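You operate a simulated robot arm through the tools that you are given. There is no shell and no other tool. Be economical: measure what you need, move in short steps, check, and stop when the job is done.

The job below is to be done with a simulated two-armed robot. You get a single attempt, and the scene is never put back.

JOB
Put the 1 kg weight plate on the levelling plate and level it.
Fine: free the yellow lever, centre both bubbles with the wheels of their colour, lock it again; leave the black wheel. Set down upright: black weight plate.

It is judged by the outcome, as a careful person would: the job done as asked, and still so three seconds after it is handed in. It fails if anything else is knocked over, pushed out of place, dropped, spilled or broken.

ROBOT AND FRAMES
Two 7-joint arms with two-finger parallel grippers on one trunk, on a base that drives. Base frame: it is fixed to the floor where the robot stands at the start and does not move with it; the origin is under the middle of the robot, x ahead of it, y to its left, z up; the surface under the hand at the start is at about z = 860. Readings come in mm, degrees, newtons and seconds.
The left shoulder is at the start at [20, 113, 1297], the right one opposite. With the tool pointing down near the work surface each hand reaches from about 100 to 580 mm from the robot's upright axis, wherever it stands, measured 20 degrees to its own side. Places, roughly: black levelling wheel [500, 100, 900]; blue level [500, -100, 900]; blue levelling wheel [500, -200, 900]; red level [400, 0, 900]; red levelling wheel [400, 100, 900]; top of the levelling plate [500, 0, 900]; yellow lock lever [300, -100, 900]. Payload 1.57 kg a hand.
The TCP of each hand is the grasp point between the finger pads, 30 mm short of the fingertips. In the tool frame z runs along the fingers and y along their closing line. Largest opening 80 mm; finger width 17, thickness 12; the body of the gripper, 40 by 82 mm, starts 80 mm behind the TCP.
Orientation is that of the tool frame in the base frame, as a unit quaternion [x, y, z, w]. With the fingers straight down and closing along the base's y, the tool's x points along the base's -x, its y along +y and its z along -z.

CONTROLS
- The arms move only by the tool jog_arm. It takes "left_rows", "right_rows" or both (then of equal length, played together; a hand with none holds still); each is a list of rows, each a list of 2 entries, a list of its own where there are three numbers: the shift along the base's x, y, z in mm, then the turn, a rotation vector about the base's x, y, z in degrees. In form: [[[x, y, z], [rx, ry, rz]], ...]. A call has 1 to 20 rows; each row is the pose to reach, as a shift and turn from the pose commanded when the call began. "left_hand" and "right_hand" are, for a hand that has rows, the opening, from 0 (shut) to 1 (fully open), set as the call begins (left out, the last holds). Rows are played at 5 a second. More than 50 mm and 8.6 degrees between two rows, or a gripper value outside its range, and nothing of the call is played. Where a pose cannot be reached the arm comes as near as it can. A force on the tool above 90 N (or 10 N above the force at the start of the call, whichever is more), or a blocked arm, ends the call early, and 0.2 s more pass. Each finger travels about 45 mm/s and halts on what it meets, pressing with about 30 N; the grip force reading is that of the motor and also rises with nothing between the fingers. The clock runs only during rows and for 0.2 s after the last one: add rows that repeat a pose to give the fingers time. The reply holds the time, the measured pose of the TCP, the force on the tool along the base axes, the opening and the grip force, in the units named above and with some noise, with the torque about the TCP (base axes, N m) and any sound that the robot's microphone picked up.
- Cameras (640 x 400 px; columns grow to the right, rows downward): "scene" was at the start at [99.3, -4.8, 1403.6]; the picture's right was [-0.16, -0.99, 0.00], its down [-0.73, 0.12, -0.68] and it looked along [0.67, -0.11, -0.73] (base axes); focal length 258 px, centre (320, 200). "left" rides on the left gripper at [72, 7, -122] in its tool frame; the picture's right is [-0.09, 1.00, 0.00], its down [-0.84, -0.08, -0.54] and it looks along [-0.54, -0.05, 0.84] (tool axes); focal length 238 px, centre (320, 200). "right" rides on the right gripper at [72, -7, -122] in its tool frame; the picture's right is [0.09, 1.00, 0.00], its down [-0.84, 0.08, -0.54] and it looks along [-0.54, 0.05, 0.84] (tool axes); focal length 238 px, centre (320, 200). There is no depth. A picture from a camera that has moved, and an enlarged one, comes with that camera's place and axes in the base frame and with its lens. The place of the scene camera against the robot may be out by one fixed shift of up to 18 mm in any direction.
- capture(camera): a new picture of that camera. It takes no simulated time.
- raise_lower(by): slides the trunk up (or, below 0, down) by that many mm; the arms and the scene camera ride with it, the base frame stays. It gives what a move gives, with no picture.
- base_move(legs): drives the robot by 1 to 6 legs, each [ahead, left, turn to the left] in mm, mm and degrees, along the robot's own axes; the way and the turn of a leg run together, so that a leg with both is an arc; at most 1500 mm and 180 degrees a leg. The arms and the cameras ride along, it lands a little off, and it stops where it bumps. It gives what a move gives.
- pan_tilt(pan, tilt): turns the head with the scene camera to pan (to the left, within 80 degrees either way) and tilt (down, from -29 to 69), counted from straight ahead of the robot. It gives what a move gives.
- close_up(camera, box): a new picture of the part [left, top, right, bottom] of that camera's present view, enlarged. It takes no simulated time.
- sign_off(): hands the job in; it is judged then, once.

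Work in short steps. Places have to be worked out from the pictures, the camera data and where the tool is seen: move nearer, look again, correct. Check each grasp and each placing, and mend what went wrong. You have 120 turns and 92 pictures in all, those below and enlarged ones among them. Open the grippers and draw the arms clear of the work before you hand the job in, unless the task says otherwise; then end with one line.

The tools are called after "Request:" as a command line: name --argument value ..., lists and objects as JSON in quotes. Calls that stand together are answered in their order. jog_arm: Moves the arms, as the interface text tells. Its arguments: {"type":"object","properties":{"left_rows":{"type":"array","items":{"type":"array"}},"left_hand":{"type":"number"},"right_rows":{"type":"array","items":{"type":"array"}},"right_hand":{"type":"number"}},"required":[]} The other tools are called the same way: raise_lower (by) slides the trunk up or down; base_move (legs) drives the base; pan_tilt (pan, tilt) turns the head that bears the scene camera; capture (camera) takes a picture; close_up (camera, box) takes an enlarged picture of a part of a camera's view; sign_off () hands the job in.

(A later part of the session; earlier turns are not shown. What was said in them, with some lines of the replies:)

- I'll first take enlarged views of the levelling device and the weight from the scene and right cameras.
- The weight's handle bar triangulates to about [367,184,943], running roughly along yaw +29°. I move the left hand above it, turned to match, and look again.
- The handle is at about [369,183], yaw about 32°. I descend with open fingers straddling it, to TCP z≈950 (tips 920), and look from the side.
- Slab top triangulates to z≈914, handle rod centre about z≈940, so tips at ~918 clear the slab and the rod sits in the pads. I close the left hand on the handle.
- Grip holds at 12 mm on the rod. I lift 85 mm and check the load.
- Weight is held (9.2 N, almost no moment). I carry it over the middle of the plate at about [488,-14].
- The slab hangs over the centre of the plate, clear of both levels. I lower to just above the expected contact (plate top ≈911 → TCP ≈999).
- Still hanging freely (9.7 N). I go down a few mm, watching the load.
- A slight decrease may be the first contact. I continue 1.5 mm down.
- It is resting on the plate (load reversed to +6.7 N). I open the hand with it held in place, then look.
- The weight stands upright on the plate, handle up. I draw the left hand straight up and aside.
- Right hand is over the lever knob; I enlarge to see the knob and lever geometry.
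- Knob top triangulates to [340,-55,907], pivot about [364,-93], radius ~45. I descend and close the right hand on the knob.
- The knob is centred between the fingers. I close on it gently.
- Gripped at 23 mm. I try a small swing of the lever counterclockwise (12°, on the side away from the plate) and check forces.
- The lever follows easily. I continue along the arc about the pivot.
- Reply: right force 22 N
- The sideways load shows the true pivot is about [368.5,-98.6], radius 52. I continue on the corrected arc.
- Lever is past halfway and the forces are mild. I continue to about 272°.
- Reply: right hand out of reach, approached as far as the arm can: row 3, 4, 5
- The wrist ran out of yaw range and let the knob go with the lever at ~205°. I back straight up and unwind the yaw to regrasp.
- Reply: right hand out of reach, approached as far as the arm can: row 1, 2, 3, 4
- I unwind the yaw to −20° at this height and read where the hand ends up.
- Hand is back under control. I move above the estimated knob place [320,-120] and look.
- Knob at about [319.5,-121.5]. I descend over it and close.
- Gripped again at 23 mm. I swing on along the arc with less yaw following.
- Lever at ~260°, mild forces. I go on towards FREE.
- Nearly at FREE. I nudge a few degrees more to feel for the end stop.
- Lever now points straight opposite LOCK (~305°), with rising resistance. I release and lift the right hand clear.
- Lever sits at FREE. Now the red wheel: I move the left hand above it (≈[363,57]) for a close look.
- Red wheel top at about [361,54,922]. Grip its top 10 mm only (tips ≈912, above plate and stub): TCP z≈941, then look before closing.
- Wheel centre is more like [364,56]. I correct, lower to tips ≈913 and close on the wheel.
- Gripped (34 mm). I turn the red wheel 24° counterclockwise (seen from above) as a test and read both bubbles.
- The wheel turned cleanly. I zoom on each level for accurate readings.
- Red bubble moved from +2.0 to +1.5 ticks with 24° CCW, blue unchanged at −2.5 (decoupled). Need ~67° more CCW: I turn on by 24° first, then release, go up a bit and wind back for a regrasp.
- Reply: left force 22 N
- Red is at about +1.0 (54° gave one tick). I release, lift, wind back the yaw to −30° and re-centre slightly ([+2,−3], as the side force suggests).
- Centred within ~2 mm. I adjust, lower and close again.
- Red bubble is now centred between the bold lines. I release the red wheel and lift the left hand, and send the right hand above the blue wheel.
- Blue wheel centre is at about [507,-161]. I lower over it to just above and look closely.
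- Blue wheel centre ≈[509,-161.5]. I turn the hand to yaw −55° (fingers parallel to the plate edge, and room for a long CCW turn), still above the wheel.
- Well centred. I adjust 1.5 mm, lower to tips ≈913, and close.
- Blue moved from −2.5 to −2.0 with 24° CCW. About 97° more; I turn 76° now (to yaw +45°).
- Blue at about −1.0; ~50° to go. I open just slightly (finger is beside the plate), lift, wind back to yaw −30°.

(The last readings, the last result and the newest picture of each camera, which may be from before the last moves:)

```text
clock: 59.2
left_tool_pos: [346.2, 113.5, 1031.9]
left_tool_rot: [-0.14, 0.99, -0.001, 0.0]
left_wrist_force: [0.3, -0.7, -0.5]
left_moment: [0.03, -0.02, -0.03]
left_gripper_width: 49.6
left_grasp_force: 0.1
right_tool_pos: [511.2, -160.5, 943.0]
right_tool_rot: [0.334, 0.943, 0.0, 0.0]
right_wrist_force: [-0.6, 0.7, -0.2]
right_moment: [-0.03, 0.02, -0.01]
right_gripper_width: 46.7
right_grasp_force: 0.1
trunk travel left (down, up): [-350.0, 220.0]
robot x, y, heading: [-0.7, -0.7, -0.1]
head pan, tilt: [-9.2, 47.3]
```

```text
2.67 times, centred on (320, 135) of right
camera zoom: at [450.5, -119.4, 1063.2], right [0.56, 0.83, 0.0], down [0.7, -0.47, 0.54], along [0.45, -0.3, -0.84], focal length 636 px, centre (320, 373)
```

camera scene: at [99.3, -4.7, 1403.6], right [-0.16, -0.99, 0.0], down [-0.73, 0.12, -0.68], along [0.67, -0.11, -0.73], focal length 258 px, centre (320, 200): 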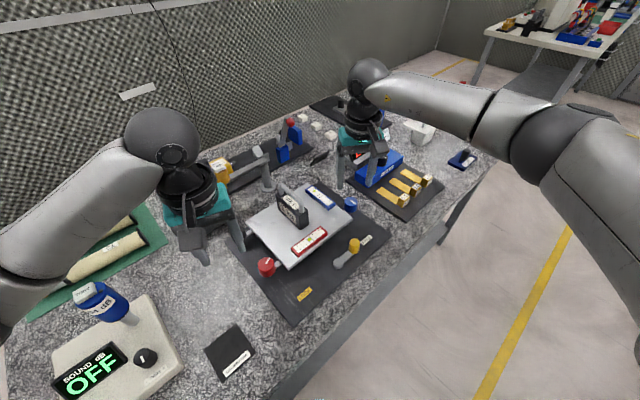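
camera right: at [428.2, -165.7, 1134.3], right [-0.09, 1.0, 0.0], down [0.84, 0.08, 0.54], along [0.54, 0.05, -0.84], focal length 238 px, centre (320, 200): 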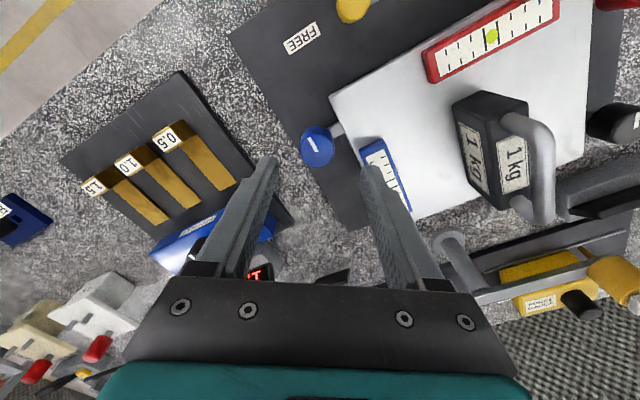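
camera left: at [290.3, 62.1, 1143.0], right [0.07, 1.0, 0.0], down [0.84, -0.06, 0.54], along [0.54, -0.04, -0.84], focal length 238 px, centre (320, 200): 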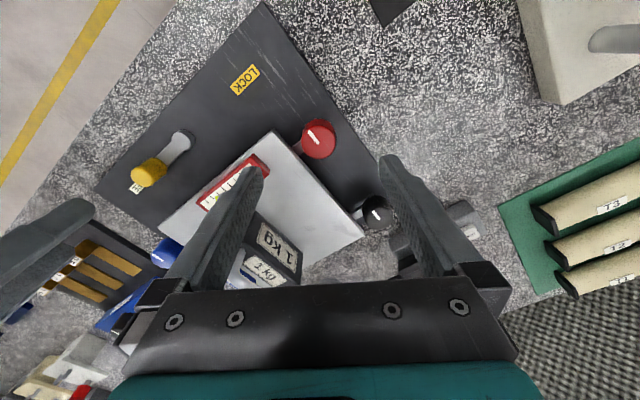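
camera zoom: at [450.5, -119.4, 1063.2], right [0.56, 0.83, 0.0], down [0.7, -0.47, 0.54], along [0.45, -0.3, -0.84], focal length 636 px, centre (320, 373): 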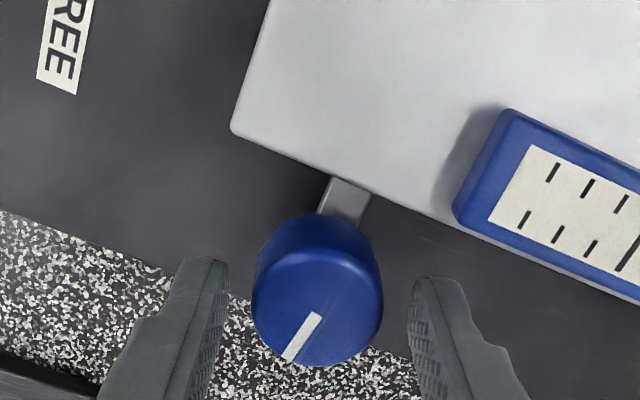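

The fingers straddle the wheel again, yaw −39°. I close and turn 44° CCW, then read.

Request:
jog_arm --right_rows '[[[0, 0, -0.5], [0, 0, 0]], [[0, 0, -0.5], [0, 0, 0]], [[0, 0, -0.5], [0, 0, 0]]]' --right_hand 0.3

Request:
jog_arm --right_rows '[[[0, 0, 0], [0, 0, 8]], [[0, 0, 0], [0, 0, 16]], [[0, 0, 0], [0, 0, 24]], [[0, 0, 0], [0, 0, 32]], [[0, 0, 0], [0, 0, 40]], [[0, 0, 0], [0, 0, 44]], [[0, 0, 0], [0, 0, 44]]]'

Request:
close_up --camera "scene" --box '[300, 180, 340, 205]'

Request:
close_up --camera "scene" --box '[288, 222, 336, 252]'

```text
clock: 60.0
left_tool_pos: [346.8, 113.7, 1032.7]
left_tool_rot: [-0.139, 0.99, 0.0, 0.001]
left_wrist_force: [0.3, 0.4, 0.5]
left_moment: [-0.01, 0.03, -0.01]
left_gripper_width: 49.6
left_grasp_force: 0.1
right_tool_pos: [510.4, -160.3, 941.8]
right_tool_rot: [0.334, 0.942, 0.0, 0.0]
right_wrist_force: [-0.5, -1.5, 1.3]
right_moment: [0.03, -0.02, 0.0]
right_gripper_width: 33.7
right_grasp_force: 33.4
trunk travel left (down, up): [-350.0, 220.0]
robot x, y, heading: [1.2, 2.6, 0.3]
head pan, tilt: [-9.2, 47.3]
```

```text
clock: 61.6
left_tool_pos: [345.6, 112.8, 1032.4]
left_tool_rot: [-0.139, 0.99, 0.001, 0.0]
left_wrist_force: [1.2, -0.3, -0.5]
left_moment: [0.0, -0.01, 0.0]
left_gripper_width: 49.4
left_grasp_force: 0.0
right_tool_pos: [510.9, -161.3, 941.7]
right_tool_rot: [-0.044, 0.999, -0.001, -0.001]
right_wrist_force: [-4.5, -7.1, 4.8]
right_moment: [0.16, -0.06, 0.0]
right_gripper_width: 33.3
right_grasp_force: 41.8
trunk travel left (down, up): [-350.0, 220.0]
robot x, y, heading: [0.6, 2.7, 0.1]
head pan, tilt: [-9.2, 47.3]
```

```text
16.00 times, centred on (320, 192) of scene
camera zoom: at [98.4, -5.7, 1403.6], right [-0.16, -0.99, 0.0], down [-0.72, 0.12, -0.68], along [0.67, -0.11, -0.73], focal length 4134 px, centre (320, 320)
```

zoom: 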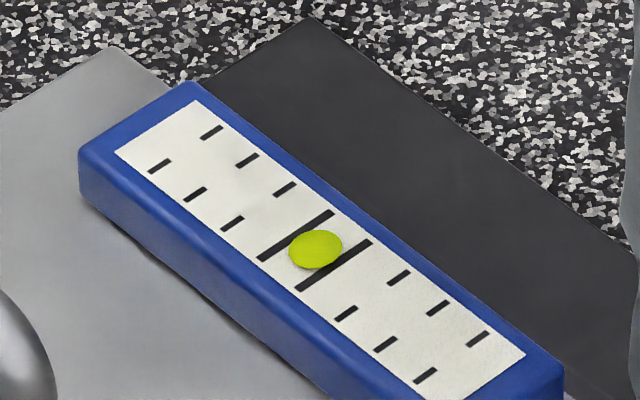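

```text
13.33 times, centred on (312, 237) of scene
camera zoom: at [98.4, -5.7, 1403.6], right [-0.16, -0.99, 0.0], down [-0.72, 0.12, -0.68], along [0.67, -0.11, -0.73], focal length 3445 px, centre (427, -293)
```

zoom: 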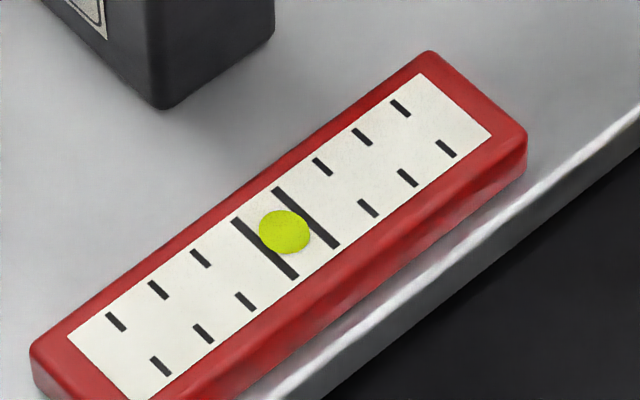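

Both bubbles are centred. I release the blue wheel with a small opening and lift, then recheck.

Request:
jog_arm --right_rows '[[[0, 0, 0.5], [0, 0, 0]], [[0, 0, 0.5], [0, 0, 0]], [[0, 0, 20], [0, 0, 0]], [[0, 0, 60], [0, 0, 0]], [[0, 0, 100], [0, 0, 0]], [[0, 0, 100], [0, 0, 0]]]' --right_hand 0.48

Request:
close_up --camera "scene" --box '[276, 178, 372, 238]'

Request:
close_up --camera "scene" --box '[288, 222, 336, 252]'

```text
clock: 63.0
left_tool_pos: [347.3, 113.8, 1031.9]
left_tool_rot: [-0.139, 0.99, 0.001, 0.0]
left_wrist_force: [-0.3, 0.1, -0.2]
left_moment: [-0.02, -0.01, 0.0]
left_gripper_width: 49.7
left_grasp_force: 0.0
right_tool_pos: [510.6, -159.2, 1041.0]
right_tool_rot: [-0.044, 0.999, 0.0, 0.0]
right_wrist_force: [-0.5, 0.2, -0.6]
right_moment: [0.01, -0.01, 0.04]
right_gripper_width: 38.2
right_grasp_force: 0.0
trunk travel left (down, up): [-350.0, 220.0]
robot x, y, heading: [2.1, 4.0, -0.2]
head pan, tilt: [-9.2, 47.3]
```

```text
6.67 times, centred on (324, 208) of scene
camera zoom: at [99.4, -4.8, 1403.5], right [-0.16, -0.99, 0.0], down [-0.73, 0.12, -0.68], along [0.67, -0.11, -0.73], focal length 1722 px, centre (293, 147)
```

zoom: 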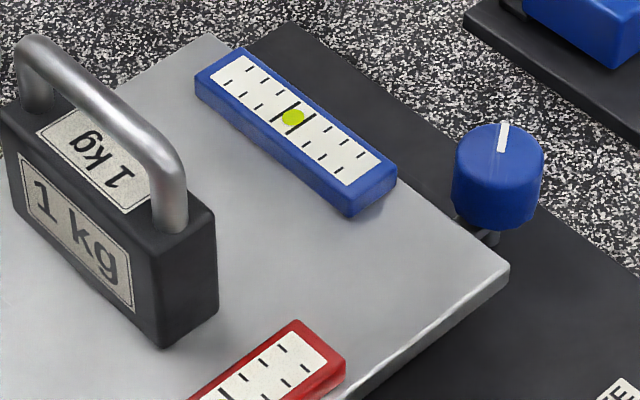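

```text
13.33 times, centred on (312, 237) of scene
camera zoom: at [99.4, -4.8, 1403.5], right [-0.16, -0.99, 0.0], down [-0.73, 0.12, -0.68], along [0.67, -0.11, -0.73], focal length 3445 px, centre (427, -293)
```

zoom: 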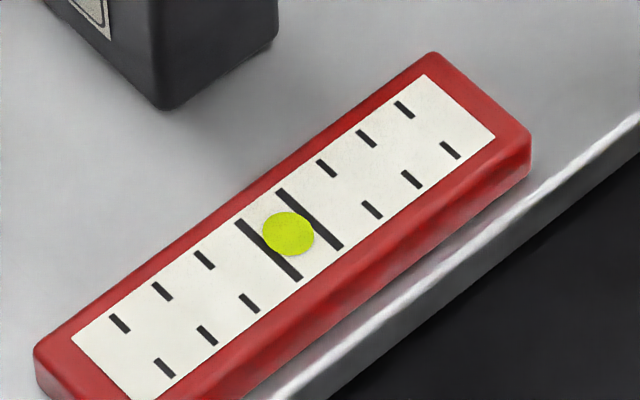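

Both stay centred. Now I bring the right hand over the lever knob (≈[397,-143]) at yaw ~43° to lock it again.

Request:
jog_arm --right_rows '[[[-23, 3, 0], [0, 0, 8]], [[-46, 6, 0], [0, 0, 16]], [[-69, 10, 0], [0, 0, 24]], [[-92, 13, -20], [0, 0, 31]], [[-113, 16, -40], [0, 0, 38]], [[-113, 16, -60], [0, 0, 38]], [[-113, 16, -60], [0, 0, 38]]]' --right_hand 0.65

Request:
close_up --camera "right" --box '[200, 60, 440, 210]'

```text
clock: 64.6
left_tool_pos: [347.2, 113.2, 1033.7]
left_tool_rot: [-0.139, 0.99, -0.001, 0.0]
left_wrist_force: [0.7, -0.3, -0.4]
left_moment: [-0.03, 0.0, -0.02]
left_gripper_width: 49.3
left_grasp_force: 0.1
right_tool_pos: [397.2, -144.9, 980.7]
right_tool_rot: [-0.367, 0.93, 0.0, 0.0]
right_wrist_force: [-0.2, -0.5, -0.5]
right_moment: [-0.01, 0.02, -0.02]
right_gripper_width: 51.9
right_grasp_force: 0.0
trunk travel left (down, up): [-350.0, 220.0]
robot x, y, heading: [1.4, 3.3, -0.2]
head pan, tilt: [-9.2, 47.3]
```

```text
2.67 times, centred on (320, 135) of right
camera zoom: at [349.2, -198.2, 1102.7], right [-0.75, 0.67, 0.0], down [0.56, 0.63, 0.54], along [0.36, 0.4, -0.84], focal length 636 px, centre (320, 373)
```

zoom: 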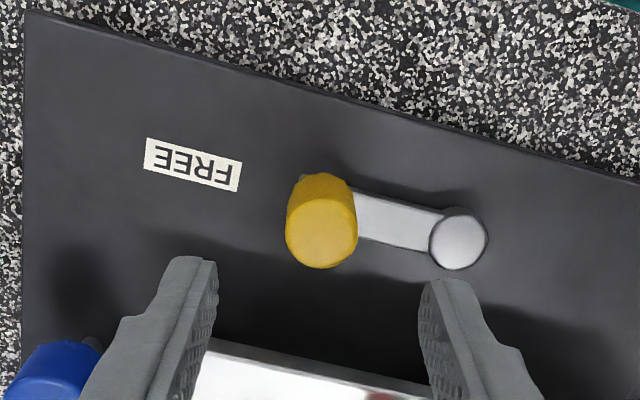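

Knob is right below the TCP. I narrow the opening, descend and close on it.

Request:
jog_arm --right_rows '[[[0, 0, -25], [0, 0, 0]], [[0, 0, -50], [0, 0, 0]], [[0, 0, -66], [0, 0, 0]], [[0, 0, -66], [0, 0, 0]]]' --right_hand 0.5

Request:
jog_arm --right_rows '[[[0, 0, 0], [0, 0, 0]], [[0, 0, 0], [0, 0, 0]], [[0, 0, 0], [0, 0, 0]]]' --right_hand 0.2

```text
clock: 65.6
left_tool_pos: [346.5, 114.5, 1032.1]
left_tool_rot: [-0.139, 0.99, -0.001, 0.0]
left_wrist_force: [0.0, -0.2, -0.5]
left_moment: [0.01, -0.01, -0.04]
left_gripper_width: 49.6
left_grasp_force: 0.1
right_tool_pos: [398.1, -143.4, 916.0]
right_tool_rot: [-0.366, 0.93, 0.0, -0.001]
right_wrist_force: [0.0, 0.0, 0.8]
right_moment: [0.02, -0.06, 0.0]
right_gripper_width: 39.9
right_grasp_force: 0.0
trunk travel left (down, up): [-350.0, 220.0]
robot x, y, heading: [0.3, -0.6, 0.3]
head pan, tilt: [-9.2, 47.3]
```

```text
clock: 66.4
left_tool_pos: [347.6, 114.9, 1032.5]
left_tool_rot: [-0.139, 0.99, -0.002, 0.0]
left_wrist_force: [0.4, -0.3, -0.7]
left_moment: [0.03, -0.03, 0.01]
left_gripper_width: 49.3
left_grasp_force: 0.1
right_tool_pos: [398.1, -143.7, 915.1]
right_tool_rot: [-0.367, 0.93, 0.0, 0.0]
right_wrist_force: [-2.4, 2.8, -3.7]
right_moment: [-0.12, -0.34, 0.06]
right_gripper_width: 23.0
right_grasp_force: 31.0
trunk travel left (down, up): [-350.0, 220.0]
robot x, y, heading: [1.5, 0.1, -0.1]
head pan, tilt: [-9.2, 47.3]
```

Gripped. I swing the lever back clockwise along the same arc.

Request:
jog_arm --right_rows '[[[-6.7, -3.9, 0], [0, 0, -5]], [[-13.4, -6.6, 0], [0, 0, -10]], [[-20.4, -8.4, 0], [0, 0, -15]], [[-27.6, -9.1, 0], [0, 0, -20]], [[-34.9, -8.9, 0], [0, 0, -25]], [[-42, -7.6, 0], [0, 0, -30]]]'

Request:
close_up --camera "right" --box '[200, 60, 440, 210]'

```text
clock: 67.8
left_tool_pos: [348.3, 113.7, 1031.3]
left_tool_rot: [-0.141, 0.99, 0.0, -0.001]
left_wrist_force: [-1.3, -0.1, 0.1]
left_moment: [-0.02, 0.0, 0.0]
left_gripper_width: 49.5
left_grasp_force: 0.0
right_tool_pos: [357.8, -151.0, 915.0]
right_tool_rot: [-0.111, 0.994, 0.0, 0.001]
right_wrist_force: [7.0, 4.3, -12.1]
right_moment: [0.7, -0.68, -0.31]
right_gripper_width: 22.8
right_grasp_force: 35.5
trunk travel left (down, up): [-350.0, 220.0]
robot x, y, heading: [1.5, -3.8, 0.1]
head pan, tilt: [-9.2, 47.3]
```

```text
2.67 times, centred on (320, 135) of right
camera zoom: at [288.1, -174.0, 1036.5], right [-0.31, 0.95, 0.0], down [0.8, 0.26, 0.54], along [0.52, 0.17, -0.84], focal length 636 px, centre (320, 373)
```

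zoom: 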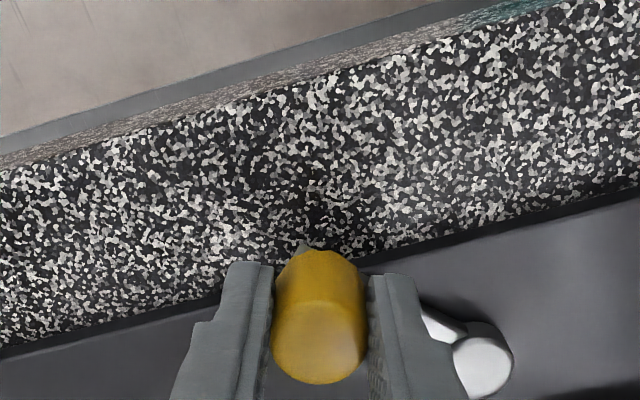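

Following well at ~256°. I continue to ~184°.

Request:
jog_arm --right_rows '[[[-6.9, 2.2, 0], [0, 0, -6]], [[-13.4, 5.4, 0], [0, 0, -12]], [[-19.5, 9.5, 0], [0, 0, -18]], [[-24.8, 14.3, 0], [0, 0, -24]], [[-29.5, 19.9, 0], [0, 0, -29]], [[-33.3, 26.1, 0], [0, 0, -34]], [[-36.3, 32.7, 0], [0, 0, -39]], [[-38.3, 39.6, 0], [0, 0, -44]], [[-39.3, 46.8, 0], [0, 0, -49]]]'

Request:
close_up --camera "right" --box '[200, 60, 440, 210]'

```text
clock: 69.8
left_tool_pos: [345.3, 114.3, 1033.5]
left_tool_rot: [-0.14, 0.99, 0.001, 0.001]
left_wrist_force: [-0.9, 0.0, 0.1]
left_moment: [-0.02, -0.02, -0.01]
left_gripper_width: 49.4
left_grasp_force: 0.1
right_tool_pos: [313.2, -104.3, 916.2]
right_tool_rot: [0.31, 0.951, -0.001, -0.002]
right_wrist_force: [-11.9, -6.5, 6.0]
right_moment: [0.07, 0.31, -0.31]
right_gripper_width: 22.7
right_grasp_force: 34.8
trunk travel left (down, up): [-350.0, 220.0]
robot x, y, heading: [2.6, -2.0, -0.1]
head pan, tilt: [-9.2, 47.3]
```

```text
2.67 times, centred on (320, 135) of right
camera zoom: at [251.2, -68.0, 1036.7], right [0.51, 0.86, 0.0], down [0.72, -0.43, 0.54], along [0.46, -0.28, -0.84], focal length 636 px, centre (320, 373)
```

zoom: 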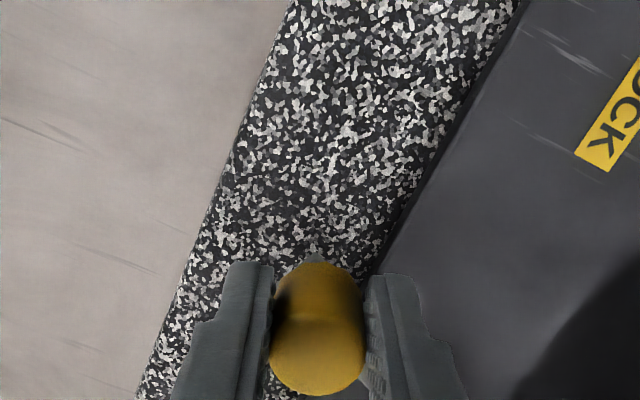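

At ~185°, still gripped. I complete the arc to the original LOCK place ([339.5,-55.5]).

Request:
jog_arm --right_rows '[[[-1, 7.3, 0], [0, 0, -3]], [[0, 14.4, 0], [0, 0, -6]], [[2, 21.4, 0], [0, 0, -9]], [[5, 28, 0], [0, 0, -12]], [[9, 34.2, 0], [0, 0, -15]], [[13.8, 39.8, 0], [0, 0, -17]], [[19, 45, 0], [0, 0, -19]], [[23, 48.5, 0], [0, 0, -19]], [[23, 48.5, 0], [0, 0, -19]]]'

Request:
close_up --camera "right" --box '[200, 60, 440, 210]'

```text
clock: 71.8
left_tool_pos: [346.3, 116.3, 1031.7]
left_tool_rot: [-0.139, 0.99, -0.001, 0.0]
left_wrist_force: [0.3, 0.8, 0.5]
left_moment: [-0.01, -0.01, 0.03]
left_gripper_width: 49.7
left_grasp_force: 0.1
right_tool_pos: [339.1, -54.5, 915.5]
right_tool_rot: [0.462, 0.887, 0.001, -0.002]
right_wrist_force: [-10.0, 11.4, -11.7]
right_moment: [0.96, 0.21, -0.1]
right_gripper_width: 23.0
right_grasp_force: 35.3
trunk travel left (down, up): [-350.0, 220.0]
robot x, y, heading: [1.7, 4.2, 0.1]
head pan, tilt: [-9.2, 47.3]
```

```text
2.67 times, centred on (320, 135) of right
camera zoom: at [292.1, 0.2, 1037.1], right [0.76, 0.65, 0.0], down [0.54, -0.64, 0.54], along [0.35, -0.41, -0.84], focal length 636 px, centre (320, 373)
```

zoom: 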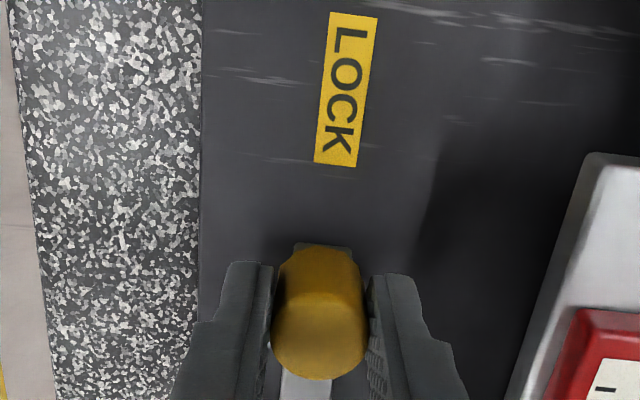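

It matches the original LOCK picture. I nudge 3 mm further clockwise to be sure it is against the stop.

Request:
jog_arm --right_rows '[[[1.5, -0.5, 0], [0, 0, 0]], [[3.4, 0.6, 0], [0, 0, -1]], [[3.4, 0.6, 0], [0, 0, -1]]]'

Request:
jog_arm --right_rows '[[[0, 0, 0], [0, 0, 0]], [[0, 0, 0], [0, 0, 0]], [[0, 0, 0], [0, 0, 0]], [[0, 0, 40], [0, 0, 0]], [[0, 0, 80], [0, 0, 0]], [[0, 0, 120], [0, 0, 0]], [[-15, -40, 140], [0, 0, 8]], [[-30, -80, 140], [0, 0, 16]], [[-45, -120, 140], [0, 0, 24]], [[-60, -160, 140], [0, 0, 32]], [[-70, -200, 140], [0, 0, 40]]]' --right_hand 0.6

Request:
jog_arm --left_rows '[[[-15, 35, 30], [0, 0, 0]], [[-30, 75, 60], [0, 0, 0]], [[-40, 115, 90], [0, 0, 0]]]' --left_hand 1

Request:
close_up --camera "scene" --box '[210, 160, 402, 280]'

Request:
close_up --camera "scene" --box '[300, 180, 340, 205]'

Request:
close_up --camera "scene" --box '[288, 222, 336, 252]'

Request:
capture --camera "scene"

```text
clock: 72.6
left_tool_pos: [345.3, 115.0, 1032.5]
left_tool_rot: [-0.139, 0.99, -0.001, 0.0]
left_wrist_force: [-0.1, -0.3, -0.9]
left_moment: [-0.02, -0.01, 0.01]
left_gripper_width: 49.6
left_grasp_force: 0.1
right_tool_pos: [340.8, -54.7, 915.7]
right_tool_rot: [0.47, 0.883, -0.002, -0.003]
right_wrist_force: [-18.0, 9.5, -7.3]
right_moment: [0.2, -0.23, -0.04]
right_gripper_width: 23.0
right_grasp_force: 35.5
trunk travel left (down, up): [-350.0, 220.0]
robot x, y, heading: [-2.9, 2.5, 0.1]
head pan, tilt: [-9.2, 47.3]
```

```text
clock: 75.0
left_tool_pos: [346.3, 112.8, 1032.3]
left_tool_rot: [-0.139, 0.99, 0.0, 0.0]
left_wrist_force: [0.7, 0.8, -0.4]
left_moment: [-0.02, -0.02, 0.0]
left_gripper_width: 49.6
left_grasp_force: 0.0
right_tool_pos: [270.9, -255.8, 1056.4]
right_tool_rot: [0.138, 0.99, 0.0, 0.0]
right_wrist_force: [-0.3, 0.2, -1.2]
right_moment: [-0.02, -0.01, -0.01]
right_gripper_width: 48.2
right_grasp_force: 0.0
trunk travel left (down, up): [-350.0, 220.0]
robot x, y, heading: [1.2, 1.8, -0.2]
head pan, tilt: [-9.2, 47.3]
```

```text
refused: row 2 steps farther than a row can; nothing moved
```

```text
3.33 times, centred on (306, 220) of scene
camera zoom: at [98.6, -5.3, 1403.6], right [-0.16, -0.99, 0.0], down [-0.72, 0.12, -0.68], along [0.67, -0.11, -0.73], focal length 861 px, centre (367, 133)
```

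zoom: 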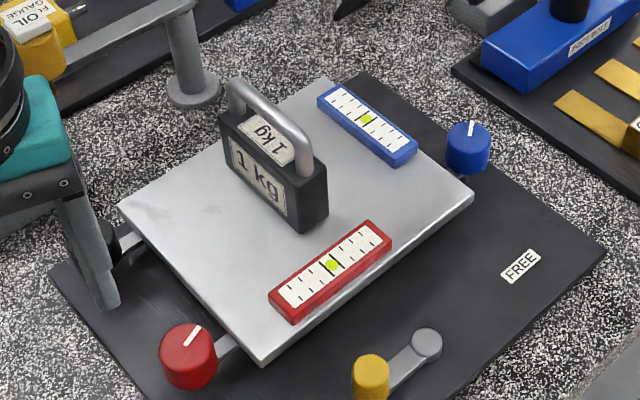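

```text
16.00 times, centred on (320, 192) of scene
camera zoom: at [98.6, -5.3, 1403.6], right [-0.16, -0.99, 0.0], down [-0.72, 0.12, -0.68], along [0.67, -0.11, -0.73], focal length 4134 px, centre (320, 320)
```

zoom: 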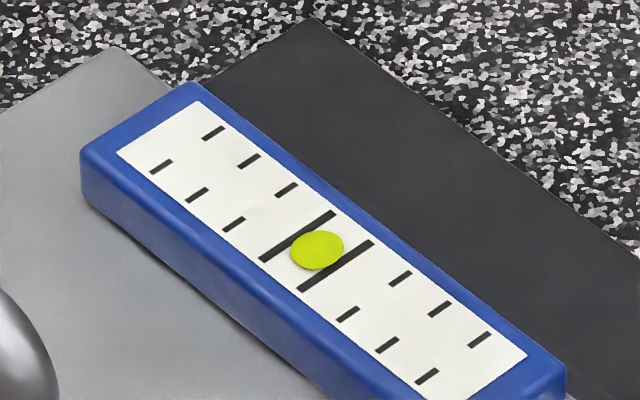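

```text
13.33 times, centred on (312, 237) of scene
camera zoom: at [98.6, -5.3, 1403.6], right [-0.16, -0.99, 0.0], down [-0.72, 0.12, -0.68], along [0.67, -0.11, -0.73], focal length 3445 px, centre (427, -293)
```

zoom: 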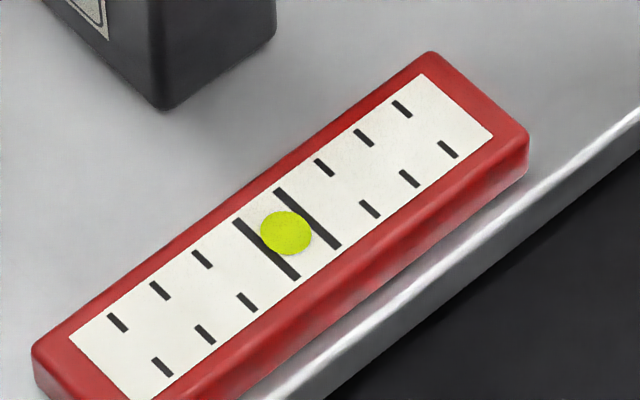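

```text
21 pictures are left
camera scene: at [98.6, -5.3, 1403.6], right [-0.16, -0.99, 0.0], down [-0.72, 0.12, -0.68], along [0.67, -0.11, -0.73], focal length 258 px, centre (320, 200)
```

scene: 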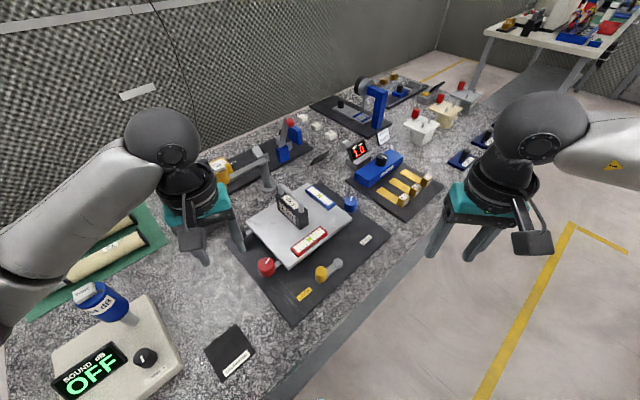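

Lever is locked, both bubbles centred, weight upright. I draw the left hand up and clear, grippers open, and check the lever and black wheel once more.

Request:
jog_arm --left_rows '[[[0, 0, 40], [0, 0, 0]], [[0, 0, 80], [0, 0, 0]], [[0, 0, 120], [0, 0, 0]], [[0, 30, 150], [0, 0, 0]], [[0, 60, 170], [0, 0, 0]]]' --left_hand 1 --right_rows '[[[0, 0, 30], [0, 0, 0]], [[0, 0, 60], [0, 0, 0]], [[0, 0, 90], [0, 0, 0]], [[0, 0, 110], [0, 0, 0]], [[0, 0, 110], [0, 0, 0]]]' --right_hand 1

Request:
close_up --camera "scene" --box '[220, 170, 396, 310]'

```text
clock: 76.2
left_tool_pos: [343.9, 173.6, 1203.2]
left_tool_rot: [-0.14, 0.99, -0.001, 0.0]
left_wrist_force: [-0.7, -1.0, -0.7]
left_moment: [0.02, -0.01, -0.01]
left_gripper_width: 79.7
left_grasp_force: 0.0
right_tool_pos: [272.4, -255.5, 1166.0]
right_tool_rot: [0.139, 0.99, 0.0, 0.0]
right_wrist_force: [-0.4, -0.2, -0.9]
right_moment: [0.0, -0.01, 0.01]
right_gripper_width: 80.1
right_grasp_force: 0.1
trunk travel left (down, up): [-350.0, 220.0]
robot x, y, heading: [0.4, -2.3, 0.1]
head pan, tilt: [-9.2, 47.3]
```

```text
2.86 times, centred on (308, 240) of scene
camera zoom: at [98.9, -4.5, 1403.6], right [-0.16, -0.99, 0.0], down [-0.72, 0.12, -0.68], along [0.67, -0.11, -0.73], focal length 738 px, centre (354, 86)
```

zoom: 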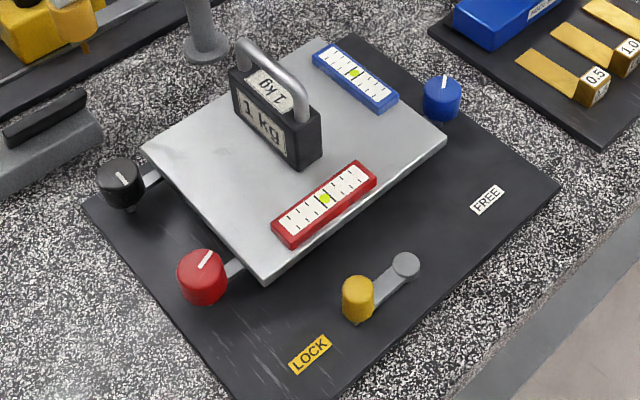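

Everything is as asked: the weight is upright, both bubbles are centred, the lever is at LOCK and the black wheel is untouched. I hand the job in.

Request:
sign_off

```text
The job is handed in.
```

The 1 kg weight plate stands upright on the levelling plate, both bubbles are centred, the yellow lever is back at LOCK, the black wheel was not touched, and both arms are clear with grippers open.
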